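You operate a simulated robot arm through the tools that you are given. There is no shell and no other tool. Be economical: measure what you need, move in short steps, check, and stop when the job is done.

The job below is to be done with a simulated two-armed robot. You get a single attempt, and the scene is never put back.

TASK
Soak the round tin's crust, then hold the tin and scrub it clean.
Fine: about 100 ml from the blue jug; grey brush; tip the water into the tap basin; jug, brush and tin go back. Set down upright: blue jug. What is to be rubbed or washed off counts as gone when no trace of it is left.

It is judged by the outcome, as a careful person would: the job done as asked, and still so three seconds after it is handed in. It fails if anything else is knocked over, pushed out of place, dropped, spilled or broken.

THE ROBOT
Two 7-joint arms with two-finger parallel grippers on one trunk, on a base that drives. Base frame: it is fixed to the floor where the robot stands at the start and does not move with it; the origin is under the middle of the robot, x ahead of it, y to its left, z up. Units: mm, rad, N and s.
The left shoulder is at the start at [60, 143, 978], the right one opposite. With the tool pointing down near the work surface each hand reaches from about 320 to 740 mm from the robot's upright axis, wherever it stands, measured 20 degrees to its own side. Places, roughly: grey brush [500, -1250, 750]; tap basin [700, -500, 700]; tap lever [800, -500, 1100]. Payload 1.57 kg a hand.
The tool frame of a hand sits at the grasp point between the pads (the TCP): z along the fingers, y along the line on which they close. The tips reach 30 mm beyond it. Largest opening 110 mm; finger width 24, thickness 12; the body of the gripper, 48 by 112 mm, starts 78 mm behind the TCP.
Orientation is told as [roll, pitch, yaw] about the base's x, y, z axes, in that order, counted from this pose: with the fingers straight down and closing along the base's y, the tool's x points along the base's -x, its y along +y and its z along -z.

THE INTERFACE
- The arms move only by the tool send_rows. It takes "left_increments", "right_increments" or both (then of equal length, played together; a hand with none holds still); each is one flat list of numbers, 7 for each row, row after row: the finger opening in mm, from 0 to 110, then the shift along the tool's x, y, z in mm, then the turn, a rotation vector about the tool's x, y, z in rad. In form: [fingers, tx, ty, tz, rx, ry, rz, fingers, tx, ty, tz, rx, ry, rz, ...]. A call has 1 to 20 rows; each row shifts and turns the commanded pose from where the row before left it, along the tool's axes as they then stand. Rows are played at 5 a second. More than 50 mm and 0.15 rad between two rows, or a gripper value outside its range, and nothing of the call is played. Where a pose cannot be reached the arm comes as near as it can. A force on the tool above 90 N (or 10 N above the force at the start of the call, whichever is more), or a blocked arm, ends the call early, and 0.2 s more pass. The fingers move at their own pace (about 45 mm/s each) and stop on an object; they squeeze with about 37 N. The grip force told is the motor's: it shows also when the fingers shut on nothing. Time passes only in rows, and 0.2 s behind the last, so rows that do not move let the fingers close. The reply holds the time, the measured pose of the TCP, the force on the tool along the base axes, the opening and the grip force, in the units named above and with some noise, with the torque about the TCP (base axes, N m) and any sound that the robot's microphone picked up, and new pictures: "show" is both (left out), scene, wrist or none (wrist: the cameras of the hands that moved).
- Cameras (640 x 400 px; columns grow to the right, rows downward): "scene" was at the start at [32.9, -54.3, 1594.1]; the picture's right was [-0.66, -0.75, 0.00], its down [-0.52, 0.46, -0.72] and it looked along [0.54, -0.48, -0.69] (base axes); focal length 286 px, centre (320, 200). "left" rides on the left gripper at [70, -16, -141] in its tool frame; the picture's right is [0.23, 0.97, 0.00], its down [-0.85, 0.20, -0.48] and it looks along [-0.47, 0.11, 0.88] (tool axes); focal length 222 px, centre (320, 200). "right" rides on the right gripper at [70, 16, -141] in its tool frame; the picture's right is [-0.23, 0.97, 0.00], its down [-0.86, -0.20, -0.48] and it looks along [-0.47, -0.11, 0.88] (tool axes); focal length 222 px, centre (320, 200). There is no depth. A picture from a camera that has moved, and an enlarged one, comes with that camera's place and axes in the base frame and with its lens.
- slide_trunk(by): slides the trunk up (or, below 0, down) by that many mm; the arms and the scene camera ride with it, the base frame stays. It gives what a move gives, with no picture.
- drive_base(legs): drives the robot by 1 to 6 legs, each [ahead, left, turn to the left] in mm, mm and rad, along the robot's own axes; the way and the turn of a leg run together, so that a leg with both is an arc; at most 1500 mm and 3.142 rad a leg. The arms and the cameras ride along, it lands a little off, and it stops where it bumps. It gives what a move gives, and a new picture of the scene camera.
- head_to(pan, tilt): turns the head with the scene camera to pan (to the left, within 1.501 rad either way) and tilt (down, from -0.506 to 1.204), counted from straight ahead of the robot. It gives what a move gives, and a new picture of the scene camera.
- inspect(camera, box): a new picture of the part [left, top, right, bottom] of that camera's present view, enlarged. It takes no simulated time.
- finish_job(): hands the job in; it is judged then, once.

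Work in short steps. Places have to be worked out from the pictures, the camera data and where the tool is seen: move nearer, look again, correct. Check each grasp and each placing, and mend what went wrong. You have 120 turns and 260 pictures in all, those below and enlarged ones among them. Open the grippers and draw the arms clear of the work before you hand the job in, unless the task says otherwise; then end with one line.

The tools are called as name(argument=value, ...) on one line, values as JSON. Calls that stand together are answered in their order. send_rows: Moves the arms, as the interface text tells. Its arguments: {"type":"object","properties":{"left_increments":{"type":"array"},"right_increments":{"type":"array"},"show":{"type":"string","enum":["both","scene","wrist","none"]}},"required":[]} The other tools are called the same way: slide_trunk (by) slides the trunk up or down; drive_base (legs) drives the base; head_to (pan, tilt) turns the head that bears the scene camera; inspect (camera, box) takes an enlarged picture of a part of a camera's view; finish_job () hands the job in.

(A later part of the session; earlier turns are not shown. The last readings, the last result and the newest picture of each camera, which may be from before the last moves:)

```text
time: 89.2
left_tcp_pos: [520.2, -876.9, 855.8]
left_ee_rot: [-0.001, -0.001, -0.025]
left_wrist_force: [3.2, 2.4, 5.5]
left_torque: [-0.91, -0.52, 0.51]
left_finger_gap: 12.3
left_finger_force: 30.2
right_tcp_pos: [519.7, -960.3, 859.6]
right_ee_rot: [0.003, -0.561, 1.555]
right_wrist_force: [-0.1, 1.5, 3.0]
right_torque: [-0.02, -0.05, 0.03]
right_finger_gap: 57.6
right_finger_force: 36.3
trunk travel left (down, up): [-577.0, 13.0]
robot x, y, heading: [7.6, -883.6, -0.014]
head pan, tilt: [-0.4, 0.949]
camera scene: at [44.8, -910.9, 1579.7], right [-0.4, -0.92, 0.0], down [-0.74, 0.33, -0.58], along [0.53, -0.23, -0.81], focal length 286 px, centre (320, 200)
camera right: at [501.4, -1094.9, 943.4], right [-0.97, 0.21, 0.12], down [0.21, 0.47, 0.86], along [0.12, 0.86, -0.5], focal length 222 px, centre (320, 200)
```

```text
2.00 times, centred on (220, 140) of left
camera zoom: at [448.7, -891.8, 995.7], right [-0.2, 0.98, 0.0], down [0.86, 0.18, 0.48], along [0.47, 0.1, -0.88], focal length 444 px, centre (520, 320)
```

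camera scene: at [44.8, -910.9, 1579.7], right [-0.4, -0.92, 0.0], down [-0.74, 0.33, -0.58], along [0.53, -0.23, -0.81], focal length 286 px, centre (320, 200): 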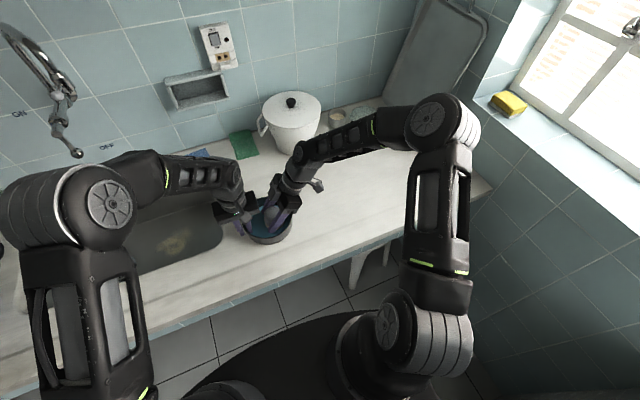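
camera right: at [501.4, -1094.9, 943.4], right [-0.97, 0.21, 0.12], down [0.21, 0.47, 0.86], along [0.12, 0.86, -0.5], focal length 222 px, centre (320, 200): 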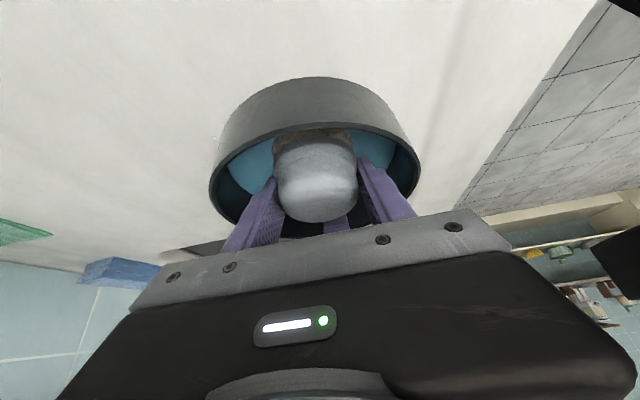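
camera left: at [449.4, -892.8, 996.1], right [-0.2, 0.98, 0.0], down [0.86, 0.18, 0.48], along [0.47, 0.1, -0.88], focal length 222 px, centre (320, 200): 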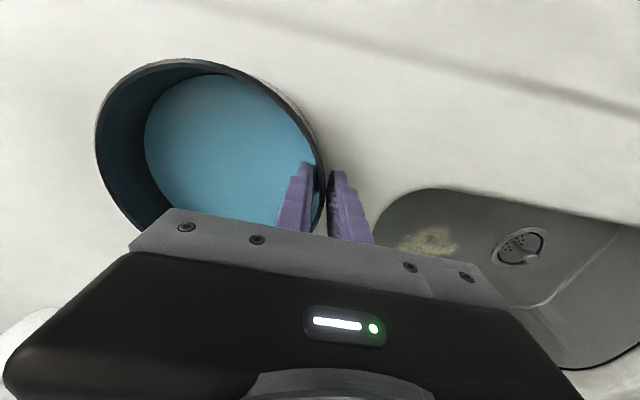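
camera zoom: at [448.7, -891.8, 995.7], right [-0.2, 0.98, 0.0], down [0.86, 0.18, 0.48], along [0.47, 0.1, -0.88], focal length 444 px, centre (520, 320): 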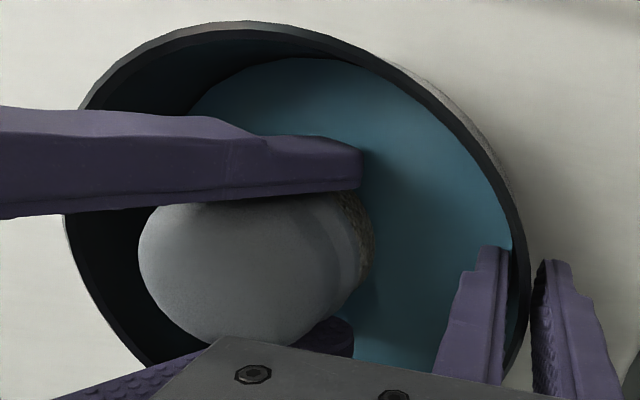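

Water is opaque, so I do a second, slightly firmer and wider ring before checking.

send_rows(right_increments=[30, -2.1, -1, 2.3, 0, 0, 0, 30, -7.6, 0, 4.8, 0, 0, 0, 30, -6.8, 0, 4.25, 0, 0, 0, 30, 2.5, -9, -1.6, 0, 0, 0, 30, 4.2, -5, -2.65, 0, 0, 0, 30, 7.6, -2, -4.8, 0, 0, 0, 30, 7.6, 2, -4.8, 0, 0, 0, 30, 5.1, 5, -3.2, 0, 0, 0, 30, 2.5, 9, -1.6, 0, 0, 0, 30, -2.5, 9, 1.6, 0, 0, 0, 30, -5.1, 5, 3.2, 0, 0, 0, 30, -7.6, 2, 4.8, 0, 0, 0, 30, -7.6, -2, 4.8, 0, 0, 0, 30, -4.2, -5, 2.65, 0, 0, 0, 30, -2.5, -9, 1.6, 0, 0, 0, 30, 7.6, 0, -4.8, 0, 0, 0, 30, 6.8, -8, -4.25, 0, 0, 0, 30, 6.8, 8, -4.25, 0, 0, 0, 30, -6.8, 8, 4.25, 0, 0, 0, 30, -6.8, -8, 4.25, 0, 0, 0], show="none")

```text
time: 93.3
left_tcp_pos: [517.9, -878.8, 855.6]
left_ee_rot: [-0.001, -0.002, -0.024]
left_wrist_force: [6.8, 2.3, -4.2]
left_torque: [-1.04, 0.29, 0.43]
left_finger_gap: 12.0
left_finger_force: 29.5
right_tcp_pos: [518.2, -952.2, 859.2]
right_ee_rot: [0.003, -0.56, 1.553]
right_wrist_force: [-8.1, -7.4, 23.5]
right_torque: [0.01, 0.36, 0.12]
right_finger_gap: 56.7
right_finger_force: 37.0
trunk travel left (down, up): [-577.0, 13.0]
robot x, y, heading: [6.7, -881.6, -0.011]
head pan, tilt: [-0.4, 0.949]
```

Good ~24 N scrubbing force. One more pass at this pressure.

send_rows(right_increments=[30, -7.6, -2, 4.8, 0, 0, 0, 30, 2.5, -9, -1.6, 0, 0, 0, 30, 4.2, -5, -2.65, 0, 0, 0, 30, 7.6, -2, -4.8, 0, 0, 0, 30, 7.6, 2, -4.8, 0, 0, 0, 30, 5.1, 5, -3.2, 0, 0, 0, 30, 2.5, 9, -1.6, 0, 0, 0, 30, -2.5, 9, 1.6, 0, 0, 0, 30, -5.1, 5, 3.2, 0, 0, 0, 30, -7.6, 2, 4.8, 0, 0, 0, 30, -7.6, -2, 4.8, 0, 0, 0, 30, -4.2, -5, 2.65, 0, 0, 0, 30, -2.5, -9, 1.6, 0, 0, 0, 30, 7.6, 0, -4.8, 0, 0, 0, 30, 6.8, -8, -4.25, 0, 0, 0, 30, 6.8, 8, -4.25, 0, 0, 0, 30, -6.8, 8, 4.25, 0, 0, 0, 30, -6.8, -8, 4.25, 0, 0, 0, 30, 6.8, 0, -4.25, 0, 0, 0], show="none")

send_rows(right_increments=[30, -7, 0, -11, 0, 0, 0, 30, -8, 0, -12, 0, 0, 0, 30, -8, 0, -12, 0, 0, 0, 30, -8, 0, -12, 0, 0, 0, 30, -8, 0, -12, 0, 0, 0, 30, 25, 0, -15, 0, 0, 0, 30, 30, 0, -20, 0, 0, 0, 30, 30, 0, -20, 0, 0, 0, 30, 30, 0, -20, 0, 0, 0, 30, 0, 0, 0, 0, 0, 0], show="both")

inspect(camera="left", box=[60, 40, 380, 240])

inspect(camera="scene", box=[200, 130, 360, 250])

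```text
time: 97.3
left_tcp_pos: [518.5, -878.3, 855.1]
left_ee_rot: [0.001, 0.001, -0.026]
left_wrist_force: [3.1, -1.2, 3.1]
left_torque: [-1.05, -0.29, 0.52]
left_finger_gap: 12.0
left_finger_force: 29.5
right_tcp_pos: [521.1, -957.4, 857.9]
right_ee_rot: [0.001, -0.559, 1.555]
right_wrist_force: [-0.5, 2.0, 5.0]
right_torque: [-0.03, 0.14, -0.08]
right_finger_gap: 56.7
right_finger_force: 36.9
trunk travel left (down, up): [-577.0, 13.0]
robot x, y, heading: [7.9, -881.5, -0.017]
head pan, tilt: [-0.4, 0.949]
```

```text
time: 99.5
left_tcp_pos: [518.9, -877.5, 854.4]
left_ee_rot: [0.001, 0.001, -0.023]
left_wrist_force: [3.0, 1.6, 7.3]
left_torque: [-1.01, -0.19, 0.45]
left_finger_gap: 11.7
left_finger_force: 28.9
right_tcp_pos: [519.7, -1094.6, 931.2]
right_ee_rot: [0.003, -0.558, 1.555]
right_wrist_force: [0.2, -0.2, -0.6]
right_torque: [0.04, 0.02, -0.02]
right_finger_gap: 56.8
right_finger_force: 36.6
trunk travel left (down, up): [-577.0, 13.0]
robot x, y, heading: [9.0, -885.4, -0.007]
head pan, tilt: [-0.4, 0.949]
camera scene: at [45.1, -911.3, 1579.6], right [-0.4, -0.92, 0.0], down [-0.75, 0.33, -0.58], along [0.53, -0.23, -0.81], focal length 286 px, centre (320, 200)
camera right: at [499.4, -1228.2, 1014.0], right [-0.97, 0.21, 0.12], down [0.21, 0.47, 0.86], along [0.12, 0.86, -0.5], focal length 222 px, centre (320, 200)
```

scene: 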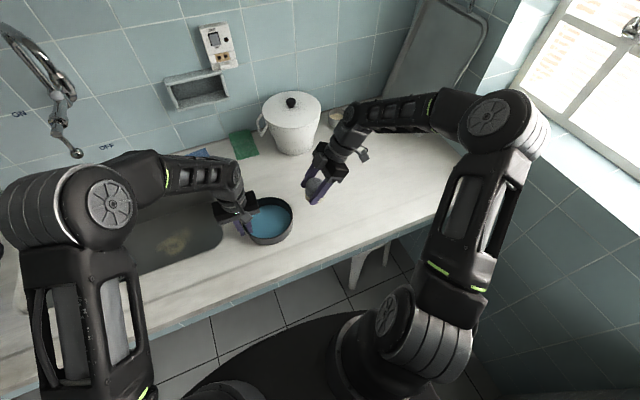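
right: 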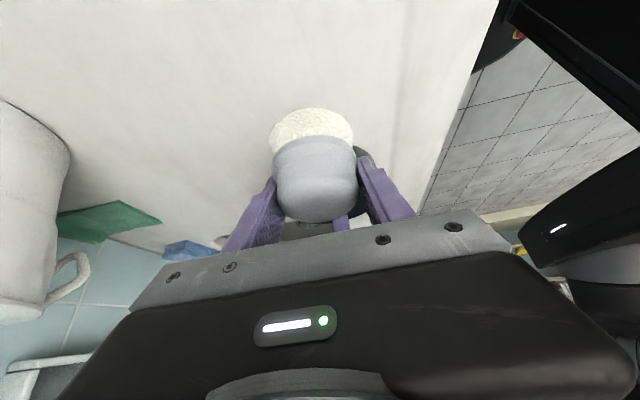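

```text
2.00 times, centred on (220, 140) of left
camera zoom: at [448.8, -892.5, 995.6], right [-0.2, 0.98, 0.0], down [0.86, 0.18, 0.48], along [0.47, 0.1, -0.88], focal length 444 px, centre (520, 320)
```

zoom: 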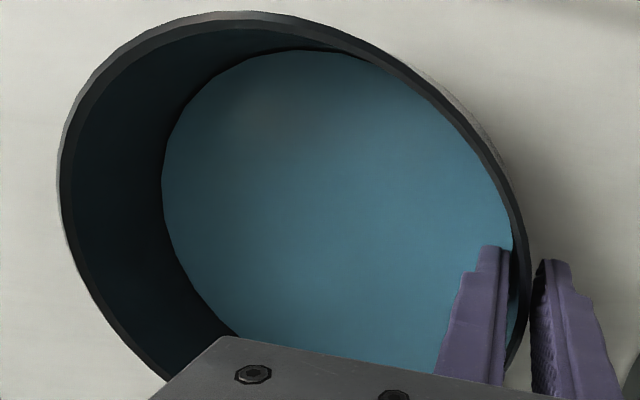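

```text
3.33 times, centred on (280, 190) of scene
camera zoom: at [45.1, -911.3, 1579.6], right [-0.4, -0.92, 0.0], down [-0.75, 0.33, -0.58], along [0.53, -0.23, -0.81], focal length 952 px, centre (453, 233)
```

zoom: 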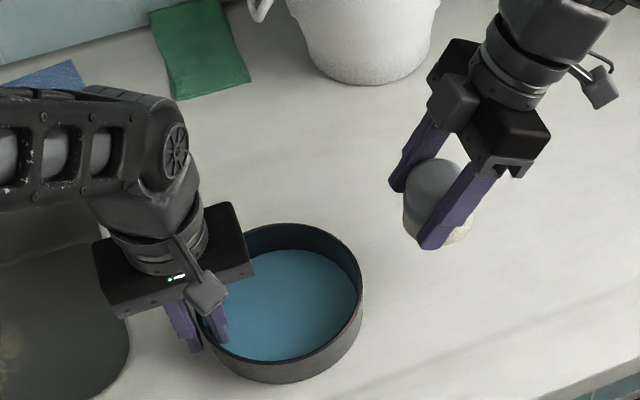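

Zooming into the faint darker smear in the tin.

inspect(camera="left", box=[130, 60, 290, 160])

inspect(camera="scene", box=[245, 190, 301, 246])

```text
4.00 times, centred on (210, 110) of left
camera zoom: at [448.8, -892.5, 995.6], right [-0.2, 0.98, 0.0], down [0.86, 0.18, 0.48], along [0.47, 0.1, -0.88], focal length 888 px, centre (760, 560)
```

zoom: 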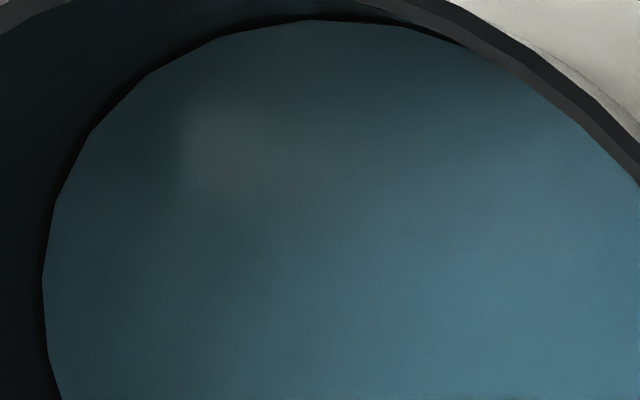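

```text
7.14 times, centred on (273, 218) of scene
camera zoom: at [45.1, -911.3, 1579.6], right [-0.4, -0.92, 0.0], down [-0.75, 0.33, -0.58], along [0.53, -0.23, -0.81], focal length 2041 px, centre (656, 71)
```

zoom: 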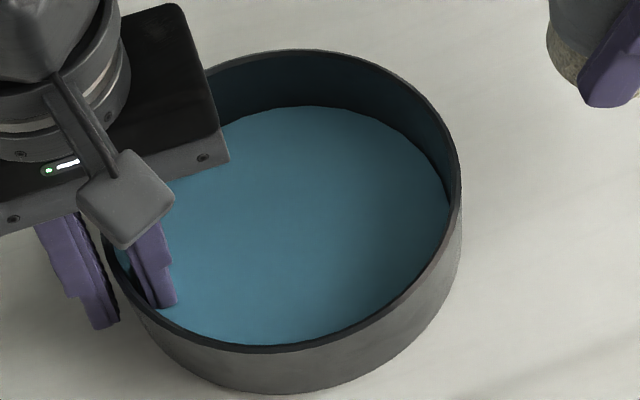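

The surface looks clean from above; I lift the tin to take it to the basin and check it stays level.

send_rows(left_increments=[0, 0, 0, -5, 0, 0, 0, 0, 0, 0, -10, 0, 0, 0, 0, 0, 0, -15, 0, 0, 0, 0, 0, 0, -15, 0, 0, 0, 0, 0, 0, -15, 0, 0, 0, 0, 0, 0, 0, 0, 0, 0], show="both")

inspect(camera="scene", box=[200, 130, 360, 250])

```text
time: 101.0
left_tcp_pos: [518.2, -880.6, 915.7]
left_ee_rot: [0.002, -0.001, -0.022]
left_wrist_force: [-0.4, -0.9, -1.7]
left_torque: [0.15, 0.01, -0.02]
left_finger_gap: 8.4
left_finger_force: 27.5
right_tcp_pos: [518.2, -1093.6, 930.5]
right_ee_rot: [0.002, -0.558, 1.551]
right_wrist_force: [0.0, -0.5, -1.0]
right_torque: [0.01, -0.04, -0.02]
right_finger_gap: 56.7
right_finger_force: 36.9
trunk travel left (down, up): [-577.0, 13.0]
robot x, y, heading: [7.9, -882.4, -0.013]
head pan, tilt: [-0.4, 0.949]
camera scene: at [45.7, -911.8, 1579.5], right [-0.4, -0.92, 0.0], down [-0.75, 0.33, -0.58], along [0.53, -0.23, -0.81], focal length 286 px, centre (320, 200)
camera left: at [448.0, -893.3, 1056.4], right [-0.2, 0.98, 0.0], down [0.86, 0.18, 0.48], along [0.47, 0.1, -0.88], focal length 222 px, centre (320, 200)
```

scene: 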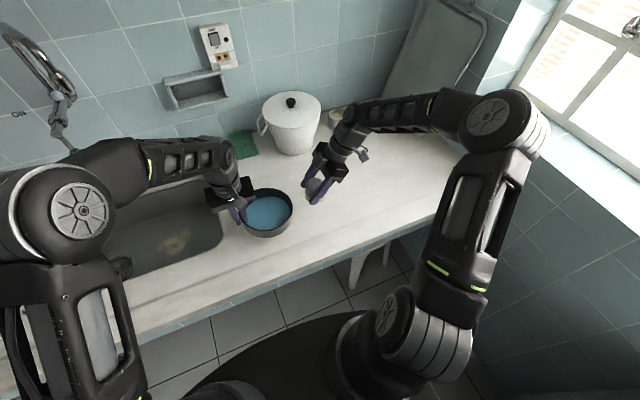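
left: 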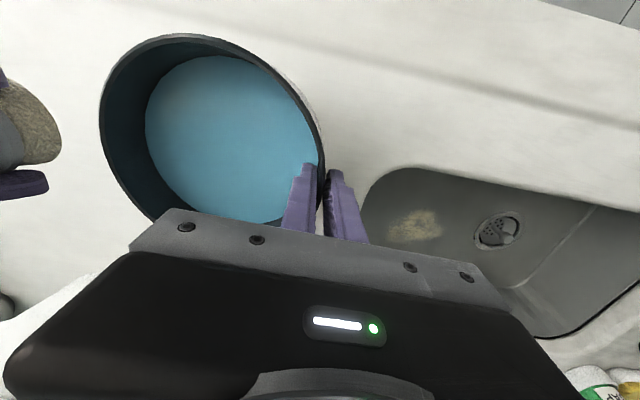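

```text
3.33 times, centred on (280, 190) of scene
camera zoom: at [45.7, -911.8, 1579.5], right [-0.4, -0.92, 0.0], down [-0.75, 0.33, -0.58], along [0.53, -0.23, -0.81], focal length 952 px, centre (453, 233)
```

zoom: 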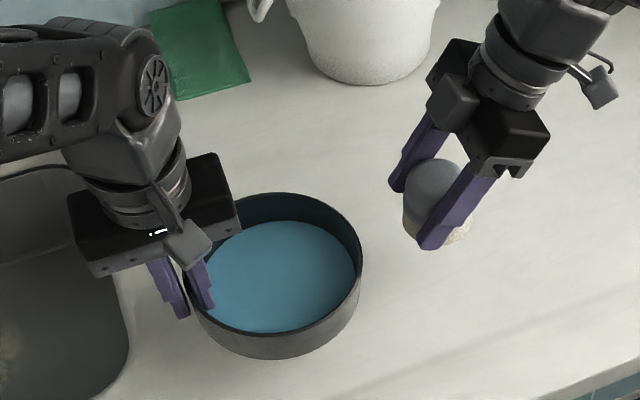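

Tin lifted level. Raising a bit more and driving left so the tin is over the tap basin.

send_rows(left_increments=[0, 0, 0, -12, 0, 0, 0, 0, 0, 0, -12, 0, 0, 0, 0, 0, 0, 0, 0, 0, 0], show="none")

drive_base(legs=[[0, 190, 0], [0, 180, 0]])

inspect(camera="left", box=[0, 0, 640, 400])

```text
time: 101.8
left_tcp_pos: [518.9, -878.3, 939.4]
left_ee_rot: [0.001, 0.001, -0.025]
left_wrist_force: [0.2, 0.0, -2.2]
left_torque: [0.15, -0.03, 0.0]
left_finger_gap: 8.3
left_finger_force: 27.8
right_tcp_pos: [518.4, -1094.1, 931.3]
right_ee_rot: [0.002, -0.561, 1.553]
right_wrist_force: [-0.1, -0.2, -0.7]
right_torque: [0.0, 0.0, -0.01]
right_finger_gap: 56.4
right_finger_force: 37.0
trunk travel left (down, up): [-577.0, 13.0]
robot x, y, heading: [7.0, -883.6, -0.012]
head pan, tilt: [-0.4, 0.949]
```

```text
time: 104.4
left_tcp_pos: [522.7, -507.8, 940.6]
left_ee_rot: [-0.001, 0.0, -0.028]
left_wrist_force: [-0.2, -0.2, -2.9]
left_torque: [0.16, -0.03, -0.02]
left_finger_gap: 8.7
left_finger_force: 26.9
right_tcp_pos: [522.3, -722.3, 931.3]
right_ee_rot: [0.002, -0.559, 1.55]
right_wrist_force: [-0.1, 0.4, 0.8]
right_torque: [-0.03, -0.01, 0.02]
right_finger_gap: 56.7
right_finger_force: 36.6
trunk travel left (down, up): [-577.0, 13.0]
robot x, y, heading: [13.7, -516.3, -0.017]
head pan, tilt: [-0.4, 0.949]
camera scene: at [50.4, -538.7, 1579.6], right [-0.4, -0.91, 0.0], down [-0.74, 0.33, -0.58], along [0.53, -0.24, -0.81], focal length 286 px, centre (320, 200)
```

scene: 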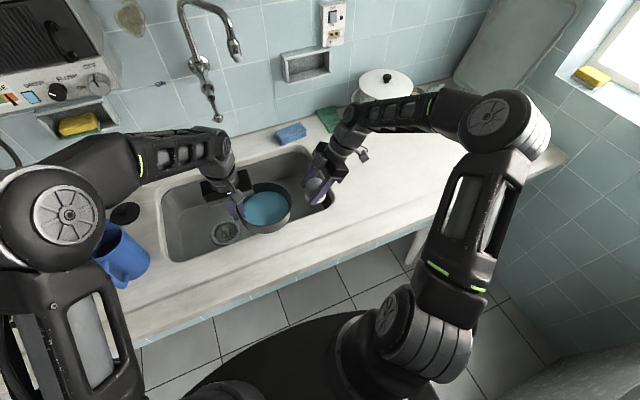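

```text
1.00 times, centred on (320, 200) of left (not enlarged: the box is as wide or as high as the picture)
camera zoom: at [453.0, -521.1, 1080.8], right [-0.2, 0.98, 0.0], down [0.86, 0.18, 0.48], along [0.47, 0.09, -0.88], focal length 222 px, centre (320, 200)
```

zoom: 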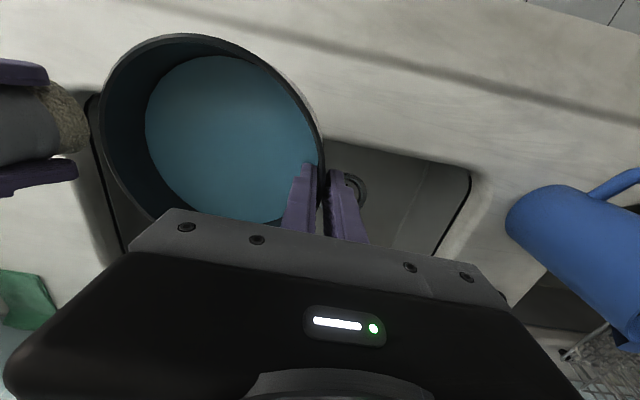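

Tin is over the basin area; moving it forward to x≈640 and slightly down so the near rim pours inside the basin.

send_rows(left_increments=[0, -20, 0, 5, 0, 0, 0, 0, -20, 0, 5, 0, 0, 0, 0, -20, 0, 5, 0, 0, 0, 0, -20, 0, 5, 0, 0, 0, 0, -20, 0, 5, 0, 0, 0, 0, -18, 0, 5, 0, 0, 0, 0, 0, 0, 0, 0, 0, 0], show="both")

inspect(camera="scene", box=[150, 90, 350, 265])

```text
time: 106.0
left_tcp_pos: [641.5, -512.0, 909.6]
left_ee_rot: [0.001, -0.002, -0.029]
left_wrist_force: [-0.3, 0.5, -2.0]
left_torque: [0.16, 0.02, -0.02]
left_finger_gap: 8.7
left_finger_force: 27.1
right_tcp_pos: [523.0, -723.7, 931.4]
right_ee_rot: [0.002, -0.56, 1.549]
right_wrist_force: [-0.4, -0.3, 0.0]
right_torque: [0.01, -0.02, 0.04]
right_finger_gap: 56.6
right_finger_force: 37.5
trunk travel left (down, up): [-577.0, 13.0]
robot x, y, heading: [15.6, -507.8, -0.017]
head pan, tilt: [-0.4, 0.949]
camera scene: at [50.2, -540.1, 1579.6], right [-0.4, -0.91, 0.0], down [-0.74, 0.33, -0.58], along [0.53, -0.24, -0.81], focal length 286 px, centre (320, 200)
camera left: at [571.3, -525.0, 1050.8], right [-0.2, 0.98, 0.0], down [0.86, 0.18, 0.48], along [0.47, 0.1, -0.88], focal length 222 px, centre (320, 200)
```

scene: 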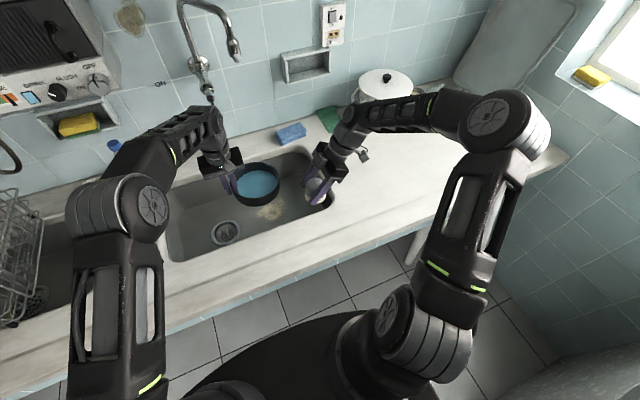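
left: 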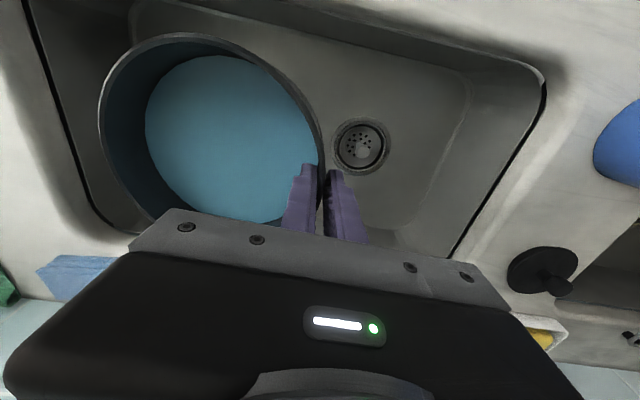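

```text
2.29 times, centred on (250, 178) of scene
camera zoom: at [50.2, -540.1, 1579.6], right [-0.4, -0.91, 0.0], down [-0.74, 0.33, -0.58], along [0.53, -0.24, -0.81], focal length 653 px, centre (480, 251)
```

zoom: 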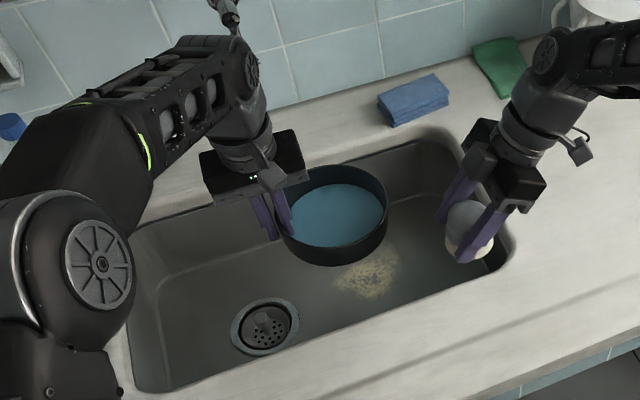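

Tin well inside the basin outline. Tilting it toward me (pouring over the near rim) in steps.

send_rows(left_increments=[0, 0, 0, 0, 0, -0.12, 0, 0, 0, 0, 0, 0, -0.12, 0, 0, 0, 0, 0, 0, -0.12, 0, 0, 0, 0, 0, 0, -0.12, 0, 0, 0, 0, 0, 0, -0.12, 0, 0, 0, 0, 0, 0, 0, 0], show="both")

inspect(camera="scene", box=[150, 90, 350, 265])

```text
time: 107.4
left_tcp_pos: [641.4, -509.8, 909.2]
left_ee_rot: [0.0, -0.602, -0.029]
left_wrist_force: [-0.4, -0.6, -2.2]
left_torque: [0.18, 0.06, 0.0]
left_finger_gap: 8.6
left_finger_force: 27.0
right_tcp_pos: [522.5, -722.7, 930.1]
right_ee_rot: [0.002, -0.561, 1.55]
right_wrist_force: [0.6, -0.3, -0.7]
right_torque: [0.02, 0.03, -0.02]
right_finger_gap: 56.6
right_finger_force: 36.7
trunk travel left (down, up): [-577.0, 13.0]
robot x, y, heading: [12.7, -509.8, -0.018]
head pan, tilt: [-0.4, 0.949]
camera scene: at [50.8, -539.8, 1579.6], right [-0.4, -0.91, 0.0], down [-0.74, 0.33, -0.58], along [0.53, -0.24, -0.81], focal length 286 px, centre (320, 200)
camera left: at [503.4, -522.4, 986.2], right [-0.16, 0.98, -0.13], down [0.44, 0.19, 0.88], along [0.88, 0.08, -0.46], focal length 222 px, centre (320, 200)
```

scene: 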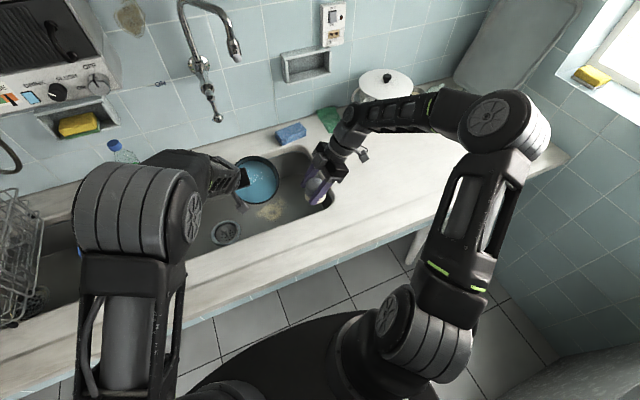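
left: 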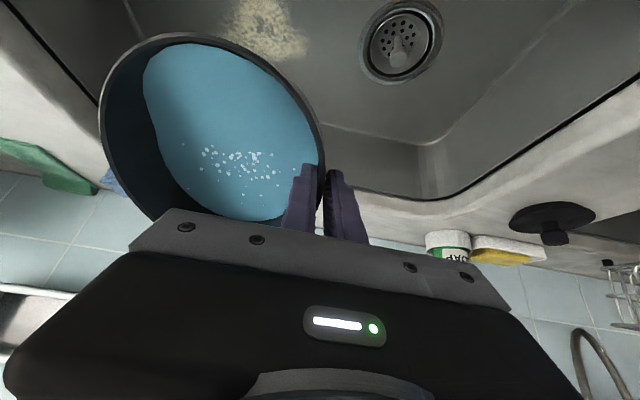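

```text
2.29 times, centred on (250, 178) of scene
camera zoom: at [50.8, -539.8, 1579.6], right [-0.4, -0.91, 0.0], down [-0.74, 0.33, -0.58], along [0.53, -0.24, -0.81], focal length 653 px, centre (480, 251)
```

zoom: 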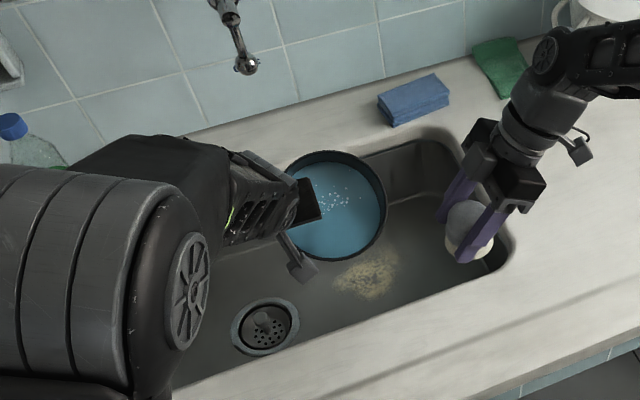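

Continuing to tilt.

send_rows(left_increments=[0, 0, 0, 0, 0, -0.12, 0, 0, 0, 0, 0, 0, -0.12, 0, 0, 0, 0, 0, 0, -0.12, 0, 0, 0, 0, 0, 0, -0.12, 0, 0, 0, 0, 0, 0, -0.12, 0, 0, 0, 0, 0, 0, 0, 0, 0, 0, 0, 0, 0, 0, 0], show="both")

inspect(camera="scene", box=[150, 90, 350, 265])

```text
time: 109.0
left_tcp_pos: [641.2, -512.9, 910.4]
left_ee_rot: [-0.002, -1.202, -0.03]
left_wrist_force: [0.1, 0.9, -1.4]
left_torque: [0.14, 0.05, 0.04]
left_finger_gap: 8.2
left_finger_force: 27.1
right_tcp_pos: [522.7, -723.5, 930.8]
right_ee_rot: [0.001, -0.56, 1.55]
right_wrist_force: [0.2, 0.7, -0.3]
right_torque: [0.01, 0.02, 0.03]
right_finger_gap: 56.6
right_finger_force: 37.2
trunk travel left (down, up): [-577.0, 13.0]
robot x, y, heading: [13.0, -511.4, -0.015]
head pan, tilt: [-0.4, 0.949]
camera scene: at [50.3, -540.3, 1579.6], right [-0.4, -0.91, 0.0], down [-0.74, 0.33, -0.58], along [0.53, -0.23, -0.81], focal length 286 px, centre (320, 200)
camera left: at [483.6, -523.0, 895.9], right [-0.05, 0.98, -0.21], down [-0.13, 0.2, 0.97], along [0.99, 0.08, 0.12], focal length 222 px, centre (320, 200)
```

scene: 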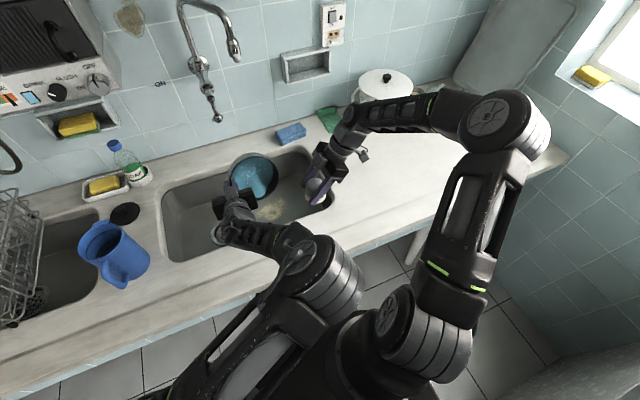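
left: 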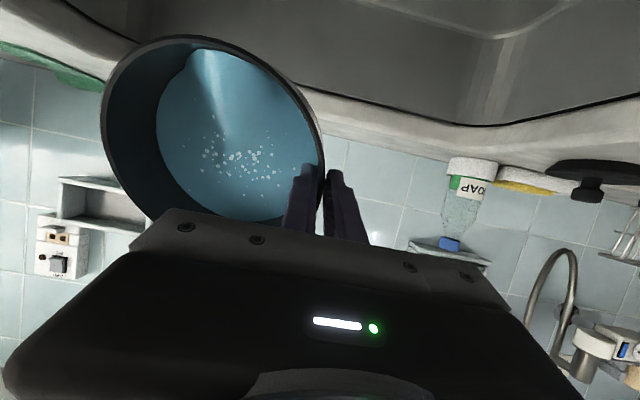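

```text
2.29 times, centred on (250, 178) of scene
camera zoom: at [50.3, -540.3, 1579.6], right [-0.4, -0.91, 0.0], down [-0.74, 0.33, -0.58], along [0.53, -0.23, -0.81], focal length 653 px, centre (480, 251)
```

zoom: 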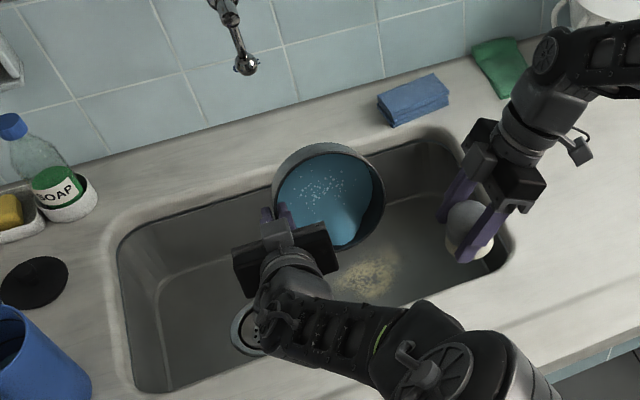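

Water is draining over the near rim. Tilting to ~86° and waiting.

send_rows(left_increments=[0, 0, 0, 0, 0, -0.12, 0, 0, 0, 0, 0, 0, -0.12, 0, 0, 0, 0, 0, 0, -0.1, 0, 0, 0, 0, 0, 0, 0, 0, 0, 0, 0, 0, 0, 0, 0, 0, 0, 0, 0, 0, 0, 0, 0, 0, 0, 0, 0, 0, 0, 0, 0, 0, 0, 0, 0, 0, 0, 0, 0, 0, 0, 0, 0], show="wrist")

inspect(camera="left", box=[80, 20, 340, 230])

```text
time: 111.0
left_tcp_pos: [640.5, -512.2, 909.6]
left_ee_rot: [0.005, -1.543, -0.034]
left_wrist_force: [0.5, 0.5, -1.1]
left_torque: [0.12, 0.05, 0.02]
left_finger_gap: 8.8
left_finger_force: 27.3
right_tcp_pos: [523.6, -724.2, 930.9]
right_ee_rot: [0.004, -0.559, 1.552]
right_wrist_force: [1.1, -0.1, -0.2]
right_torque: [0.0, 0.01, -0.01]
right_finger_gap: 56.5
right_finger_force: 36.6
trunk travel left (down, up): [-577.0, 13.0]
robot x, y, heading: [10.0, -512.2, -0.017]
head pan, tilt: [-0.4, 0.949]
camera left: at [497.2, -523.6, 843.9], right [0.02, 0.97, -0.23], down [-0.45, 0.21, 0.87], along [0.89, 0.08, 0.44], focal length 222 px, centre (320, 200)
```

left: 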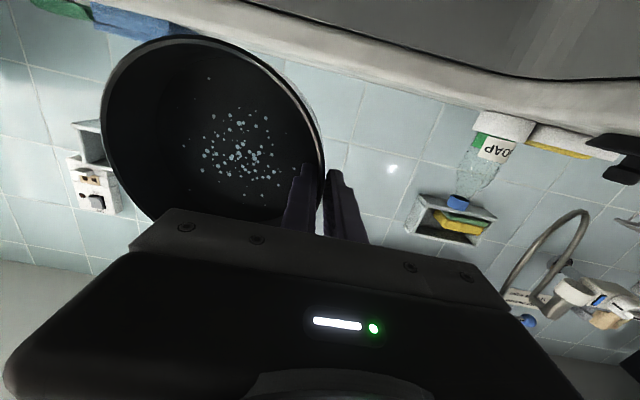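

```text
1.90 times, centred on (210, 125) of left
camera zoom: at [497.2, -523.6, 843.9], right [0.02, 0.97, -0.23], down [-0.45, 0.21, 0.87], along [0.89, 0.08, 0.44], focal length 423 px, centre (530, 343)
```

zoom: 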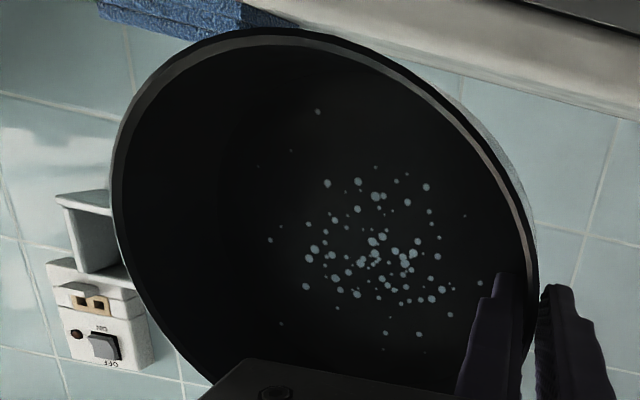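

Tin is emptied; the brown crust is gone, but pale droplets remain. I wait and look closer at what they are.

send_rows(left_increments=[0, 0, 0, 0, 0, 0, 0, 0, 0, 0, 0, 0, 0, 0, 0, 0, 0, 0, 0, 0, 0, 0, 0, 0, 0, 0, 0, 0, 0, 0, 0, 0, 0, 0, 0, 0, 0, 0, 0, 0, 0, 0, 0, 0, 0, 0, 0, 0, 0, 0, 0, 0, 0, 0, 0, 0, 0, 0, 0, 0, 0, 0, 0, 0, 0, 0, 0, 0, 0, 0], show="none")

inspect(camera="left", box=[180, 90, 300, 190])

inspect(camera="scene", box=[210, 120, 300, 220])

```text
time: 113.2
left_tcp_pos: [641.3, -512.8, 908.7]
left_ee_rot: [0.007, -1.541, -0.037]
left_wrist_force: [0.0, -0.8, -1.4]
left_torque: [0.12, 0.03, -0.03]
left_finger_gap: 8.1
left_finger_force: 27.6
right_tcp_pos: [522.8, -724.4, 931.2]
right_ee_rot: [0.001, -0.561, 1.55]
right_wrist_force: [0.3, -0.5, -0.3]
right_torque: [0.02, -0.02, 0.02]
right_finger_gap: 56.5
right_finger_force: 36.8
trunk travel left (down, up): [-577.0, 13.0]
robot x, y, heading: [13.5, -512.6, -0.017]
head pan, tilt: [-0.4, 0.949]
```

```text
4.00 times, centred on (240, 140) of left
camera zoom: at [497.2, -523.6, 843.9], right [0.02, 0.97, -0.23], down [-0.45, 0.21, 0.87], along [0.89, 0.08, 0.44], focal length 888 px, centre (640, 440)
```

zoom: 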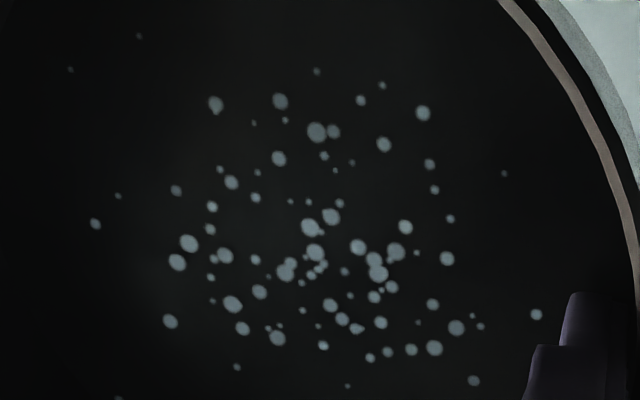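

```text
4.00 times, centred on (255, 170) of scene
camera zoom: at [50.3, -540.3, 1579.6], right [-0.4, -0.91, 0.0], down [-0.74, 0.33, -0.58], along [0.53, -0.23, -0.81], focal length 1143 px, centre (580, 320)
```

zoom: 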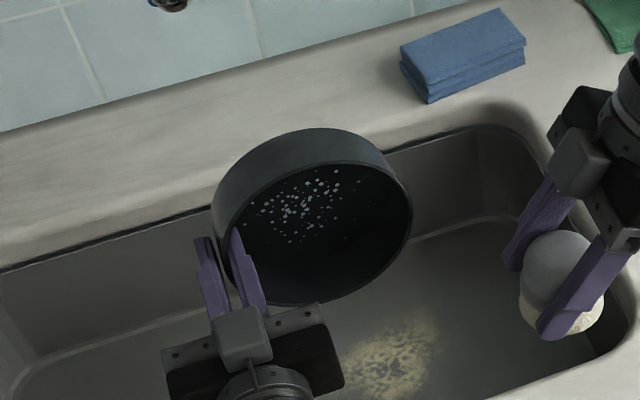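

The marks look like clinging water drops. I bring the tin level and return to its place, where I'll scrub it once more to be sure.

send_rows(left_increments=[0, 0, 0, 0, 0, 0.14, 0, 0, 0, 0, 0, 0, 0.14, 0, 0, 0, 0, 0, 0, 0.14, 0, 0, 0, 0, 0, 0, 0.14, 0, 0, 0, 0, 0, 0, 0.14, 0, 0, 0, 0, 0, 0, 0.14, 0, 0, 0, 0, 0, 0, 0.14, 0, 0, 0, 0, 0, 0, 0.14, 0, 0, 0, 0, 0, 0, 0.14, 0, 0, 0, 0, 0, 0, 0.14, 0, 0, 0, 0, 0, 0, 0.14, 0, 0, 30, 0, -8, 0, 0, 0, 0, 30, 0, -8, 0, 0, 0, 0, 30, 0, -8, 0, 0, 0, 0, 28, 0, -8, 0, 0, 0, 0, 0, 0, 0, 0, 0, 0], show="scene")

inspect(camera="left", box=[80, 20, 340, 230])

```text
time: 116.6
left_tcp_pos: [522.0, -511.5, 942.1]
left_ee_rot: [0.001, -0.003, -0.028]
left_wrist_force: [-0.3, 0.3, -1.9]
left_torque: [0.15, -0.02, 0.0]
left_finger_gap: 8.5
left_finger_force: 27.4
right_tcp_pos: [523.3, -723.1, 931.4]
right_ee_rot: [0.002, -0.559, 1.551]
right_wrist_force: [-0.2, 0.1, -0.7]
right_torque: [0.03, 0.05, -0.03]
right_finger_gap: 56.5
right_finger_force: 37.2
trunk travel left (down, up): [-577.0, 13.0]
robot x, y, heading: [13.2, -513.7, -0.014]
head pan, tilt: [-0.4, 0.949]
camera scene: at [50.6, -540.4, 1579.5], right [-0.4, -0.91, 0.0], down [-0.74, 0.33, -0.58], along [0.53, -0.23, -0.81], focal length 286 px, centre (320, 200)
```

scene: 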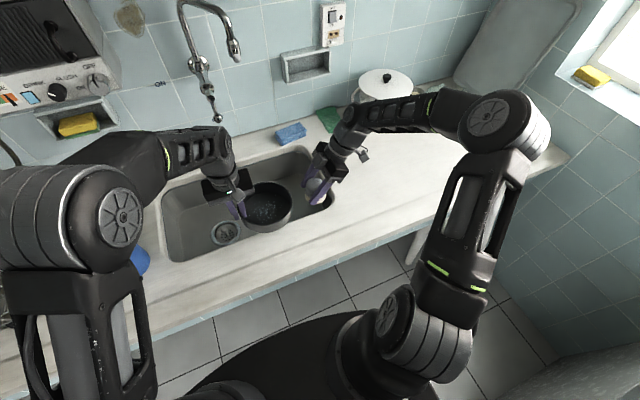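

```text
1.90 times, centred on (210, 125) of left
camera zoom: at [453.1, -524.8, 1083.3], right [-0.2, 0.98, 0.0], down [0.86, 0.18, 0.48], along [0.47, 0.1, -0.88], focal length 423 px, centre (530, 343)
```

zoom: 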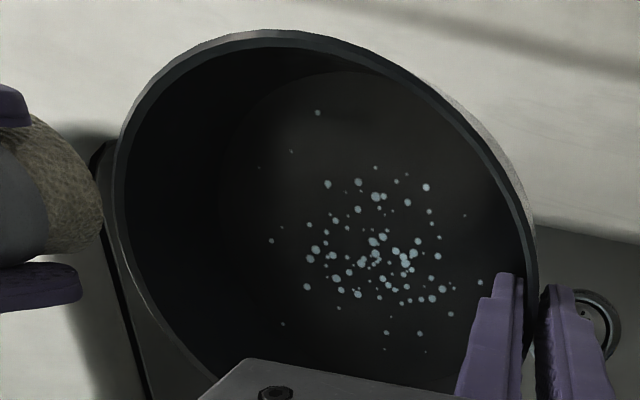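

No brown crust remains, only droplets. Driving back to the tin's place.

drive_base(legs=[[-3, -184, 0], [0, -184, 0]])

```text
time: 119.3
left_tcp_pos: [515.1, -885.2, 943.0]
left_ee_rot: [0.003, -0.003, -0.025]
left_wrist_force: [-0.3, -0.1, -1.6]
left_torque: [0.14, -0.03, -0.02]
left_finger_gap: 8.2
left_finger_force: 27.0
right_tcp_pos: [513.9, -1098.2, 930.1]
right_ee_rot: [0.001, -0.561, 1.552]
right_wrist_force: [-0.3, -0.6, -1.0]
right_torque: [0.02, -0.03, 0.0]
right_finger_gap: 56.4
right_finger_force: 36.7
trunk travel left (down, up): [-577.0, 13.0]
robot x, y, heading: [3.3, -883.6, -0.015]
head pan, tilt: [-0.4, 0.949]
camera scene: at [41.7, -916.3, 1579.5], right [-0.4, -0.92, 0.0], down [-0.74, 0.33, -0.58], along [0.53, -0.23, -0.81], focal length 286 px, centre (320, 200)
```

scene: 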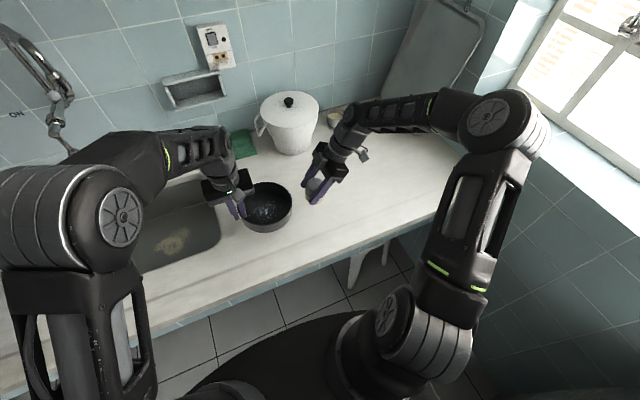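

Correcting to [518.5,-878.5] and lowering to just above the counter.

send_rows(left_increments=[0, -3.5, 6.5, 0, 0, 0, 0, 0, 0, 0, 20, 0, 0, 0, 0, 0, 0, 20, 0, 0, 0, 0, 0, 0, 20, 0, 0, 0, 0, 0, 0, 18, 0, 0, 0, 0, 0, 0, 4, 0, 0, 0, 0, 0, 0, 0, 0, 0, 0], show="none")

send_rows(left_increments=[0, 0, 0, 2, 0, 0, 0, 0, 0, 0, 0, 0, 0, 0], show="none")

send_rows(left_increments=[0, 0, 0, 2, 0, 0, 0, 0, 0, 0, 0, 0, 0, 0], show="wrist")

```text
time: 120.9
left_tcp_pos: [517.9, -877.5, 859.5]
left_ee_rot: [-0.001, -0.004, -0.027]
left_wrist_force: [0.0, 4.1, 7.0]
left_torque: [-0.99, -0.04, 0.0]
left_finger_gap: 9.9
left_finger_force: 27.8
right_tcp_pos: [513.6, -1097.5, 931.3]
right_ee_rot: [0.001, -0.561, 1.553]
right_wrist_force: [-0.9, 0.0, -1.0]
right_torque: [0.03, 0.0, -0.04]
right_finger_gap: 56.3
right_finger_force: 36.8
trunk travel left (down, up): [-577.0, 13.0]
robot x, y, heading: [5.2, -889.0, -0.02]
head pan, tilt: [-0.4, 0.949]
```

```text
time: 121.5
left_tcp_pos: [518.6, -878.5, 858.6]
left_ee_rot: [0.0, -0.002, -0.027]
left_wrist_force: [-0.5, 4.4, 6.8]
left_torque: [-0.98, -0.14, 0.01]
left_finger_gap: 9.9
left_finger_force: 28.6
right_tcp_pos: [513.9, -1097.4, 931.1]
right_ee_rot: [0.002, -0.56, 1.55]
right_wrist_force: [0.3, 0.1, -0.7]
right_torque: [0.03, -0.02, 0.01]
right_finger_gap: 56.5
right_finger_force: 37.1
trunk travel left (down, up): [-577.0, 13.0]
robot x, y, heading: [1.7, -887.4, -0.013]
head pan, tilt: [-0.4, 0.949]
```

```text
time: 122.1
left_tcp_pos: [520.1, -877.6, 856.2]
left_ee_rot: [0.001, -0.003, -0.026]
left_wrist_force: [-0.1, 3.6, 7.8]
left_torque: [-0.96, -0.45, 0.1]
left_finger_gap: 10.4
left_finger_force: 28.8
right_tcp_pos: [513.6, -1098.0, 930.5]
right_ee_rot: [0.002, -0.561, 1.553]
right_wrist_force: [0.0, -0.2, -0.9]
right_torque: [0.02, 0.02, 0.0]
right_finger_gap: 56.4
right_finger_force: 36.8
trunk travel left (down, up): [-577.0, 13.0]
robot x, y, heading: [5.2, -889.7, -0.014]
head pan, tilt: [-0.4, 0.949]
camera left: at [448.2, -891.6, 997.7], right [-0.2, 0.98, 0.0], down [0.86, 0.18, 0.48], along [0.47, 0.1, -0.88], focal length 222 px, centre (320, 200)
```

left: 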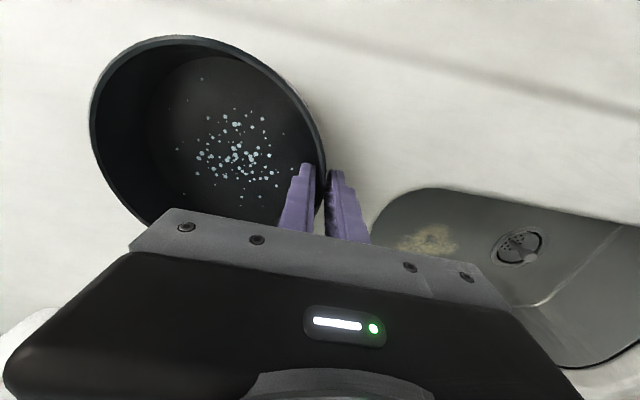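

Tin is down at its place. I repeat a scrub pass over the droplets to check they're only water: move brush over and down.

send_rows(right_increments=[30, -28.4, -1.5, 17.8, 0, 0, 0, 30, -28.4, -1.5, 17.8, 0, 0, 0, 30, -28.4, -1.5, 17.8, 0, 0, 0, 30, -28.4, -1, 17.8, 0, 0, 0, 30, 8.5, 0, 13.6, 0, 0, 0, 30, 8.5, 0, 13.6, 0, 0, 0, 30, 8.5, 0, 13.6, 0, 0, 0, 30, 7.5, 0, 12, 0, 0, 0, 30, 0, 0, 0, 0, 0, 0], show="none")

send_rows(right_increments=[30, 1.6, 0, 2.5, 0, 0, 0, 30, 0, 0, 0, 0, 0, 0], show="none")

send_rows(right_increments=[30, 1.0, 0, 1.6, 0, 0, 0, 30, 0, 0, 0, 0, 0, 0], show="wrist")

```text
time: 124.1
left_tcp_pos: [519.3, -878.3, 856.4]
left_ee_rot: [-0.001, -0.002, -0.027]
left_wrist_force: [0.3, 1.0, 7.7]
left_torque: [-0.95, -0.42, 0.02]
left_finger_gap: 9.8
left_finger_force: 28.3
right_tcp_pos: [521.1, -963.4, 868.3]
right_ee_rot: [0.003, -0.561, 1.551]
right_wrist_force: [-0.1, -0.3, -1.3]
right_torque: [-0.01, 0.01, -0.03]
right_finger_gap: 56.2
right_finger_force: 37.1
trunk travel left (down, up): [-577.0, 13.0]
robot x, y, heading: [2.3, -887.9, -0.016]
head pan, tilt: [-0.4, 0.949]
```

```text
time: 124.7
left_tcp_pos: [519.1, -877.0, 856.7]
left_ee_rot: [0.0, -0.002, -0.026]
left_wrist_force: [0.0, 0.6, 6.3]
left_torque: [-0.92, -0.31, 0.0]
left_finger_gap: 10.7
left_finger_force: 28.5
right_tcp_pos: [521.6, -964.1, 867.8]
right_ee_rot: [0.002, -0.561, 1.55]
right_wrist_force: [0.8, 0.7, -0.4]
right_torque: [0.04, 0.01, 0.0]
right_finger_gap: 56.2
right_finger_force: 36.6
trunk travel left (down, up): [-577.0, 13.0]
robot x, y, heading: [6.7, -880.8, -0.013]
head pan, tilt: [-0.4, 0.949]
```

```text
time: 125.3
left_tcp_pos: [518.4, -877.3, 856.2]
left_ee_rot: [0.0, -0.005, -0.026]
left_wrist_force: [-0.1, 0.1, 5.8]
left_torque: [-0.94, -0.27, 0.07]
left_finger_gap: 10.5
left_finger_force: 28.4
right_tcp_pos: [520.5, -963.7, 864.5]
right_ee_rot: [0.003, -0.56, 1.553]
right_wrist_force: [0.1, 0.8, -1.7]
right_torque: [0.0, -0.02, 0.0]
right_finger_gap: 56.3
right_finger_force: 36.7
trunk travel left (down, up): [-577.0, 13.0]
robot x, y, heading: [4.3, -890.3, -0.015]
head pan, tilt: [-0.4, 0.949]
camera right: at [502.1, -1098.2, 947.5], right [-0.97, 0.21, 0.12], down [0.21, 0.47, 0.86], along [0.12, 0.86, -0.5], focal length 222 px, centre (320, 200)
```

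right: 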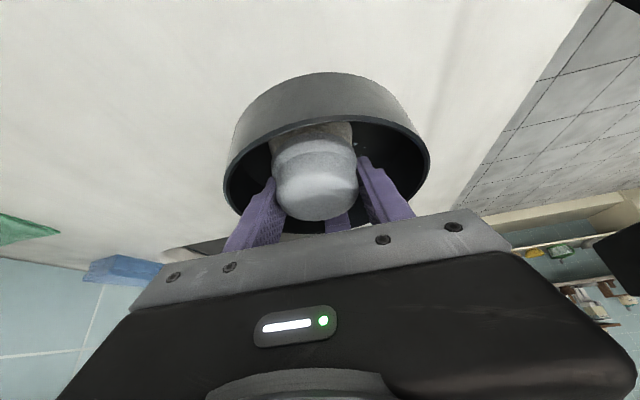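

Lowering the last ~5 mm to contact.

send_rows(right_increments=[30, 1.6, 0, 2.5, 0, 0, 0, 30, 0, 0, 0, 0, 0, 0], show="none")

send_rows(right_increments=[30, 0.8, 0, 1.27, 0, 0, 0, 30, 0, 0, 0, 0, 0, 0], show="none")

send_rows(right_increments=[30, 0.5, 0, 0.8, 0, 0, 0, 30, 0, 0, 0, 0, 0, 0], show="none")

```text
time: 125.9
left_tcp_pos: [518.3, -879.1, 856.3]
left_ee_rot: [0.0, -0.002, -0.028]
left_wrist_force: [-0.1, 0.2, 6.1]
left_torque: [-0.92, -0.31, 0.05]
left_finger_gap: 10.2
left_finger_force: 28.2
right_tcp_pos: [521.1, -963.1, 861.0]
right_ee_rot: [0.002, -0.559, 1.55]
right_wrist_force: [0.6, -0.2, -1.1]
right_torque: [0.03, 0.01, -0.01]
right_finger_gap: 56.2
right_finger_force: 36.8
trunk travel left (down, up): [-577.0, 13.0]
robot x, y, heading: [3.6, -886.8, -0.014]
head pan, tilt: [-0.4, 0.949]
```

```text
time: 126.5
left_tcp_pos: [519.5, -877.1, 857.9]
left_ee_rot: [-0.002, -0.004, -0.027]
left_wrist_force: [2.9, -0.4, 1.1]
left_torque: [-0.97, -0.3, 0.1]
left_finger_gap: 10.2
left_finger_force: 29.0
right_tcp_pos: [520.8, -964.4, 860.4]
right_ee_rot: [0.002, -0.561, 1.553]
right_wrist_force: [-2.8, -0.3, 8.7]
right_torque: [0.1, 0.14, 0.06]
right_finger_gap: 56.3
right_finger_force: 36.7
trunk travel left (down, up): [-577.0, 13.0]
robot x, y, heading: [1.4, -886.7, -0.016]
head pan, tilt: [-0.4, 0.949]
```

```text
time: 127.1
left_tcp_pos: [518.1, -878.4, 857.2]
left_ee_rot: [0.0, -0.004, -0.027]
left_wrist_force: [4.1, -1.7, -4.9]
left_torque: [-0.97, -0.48, 0.17]
left_finger_gap: 10.6
left_finger_force: 27.9
right_tcp_pos: [521.2, -963.1, 859.0]
right_ee_rot: [-0.001, -0.562, 1.553]
right_wrist_force: [-3.5, -1.0, 22.9]
right_torque: [-0.04, 0.24, 0.02]
right_finger_gap: 56.1
right_finger_force: 37.2
trunk travel left (down, up): [-577.0, 13.0]
robot x, y, heading: [2.8, -883.8, -0.017]
head pan, tilt: [-0.4, 0.949]
```

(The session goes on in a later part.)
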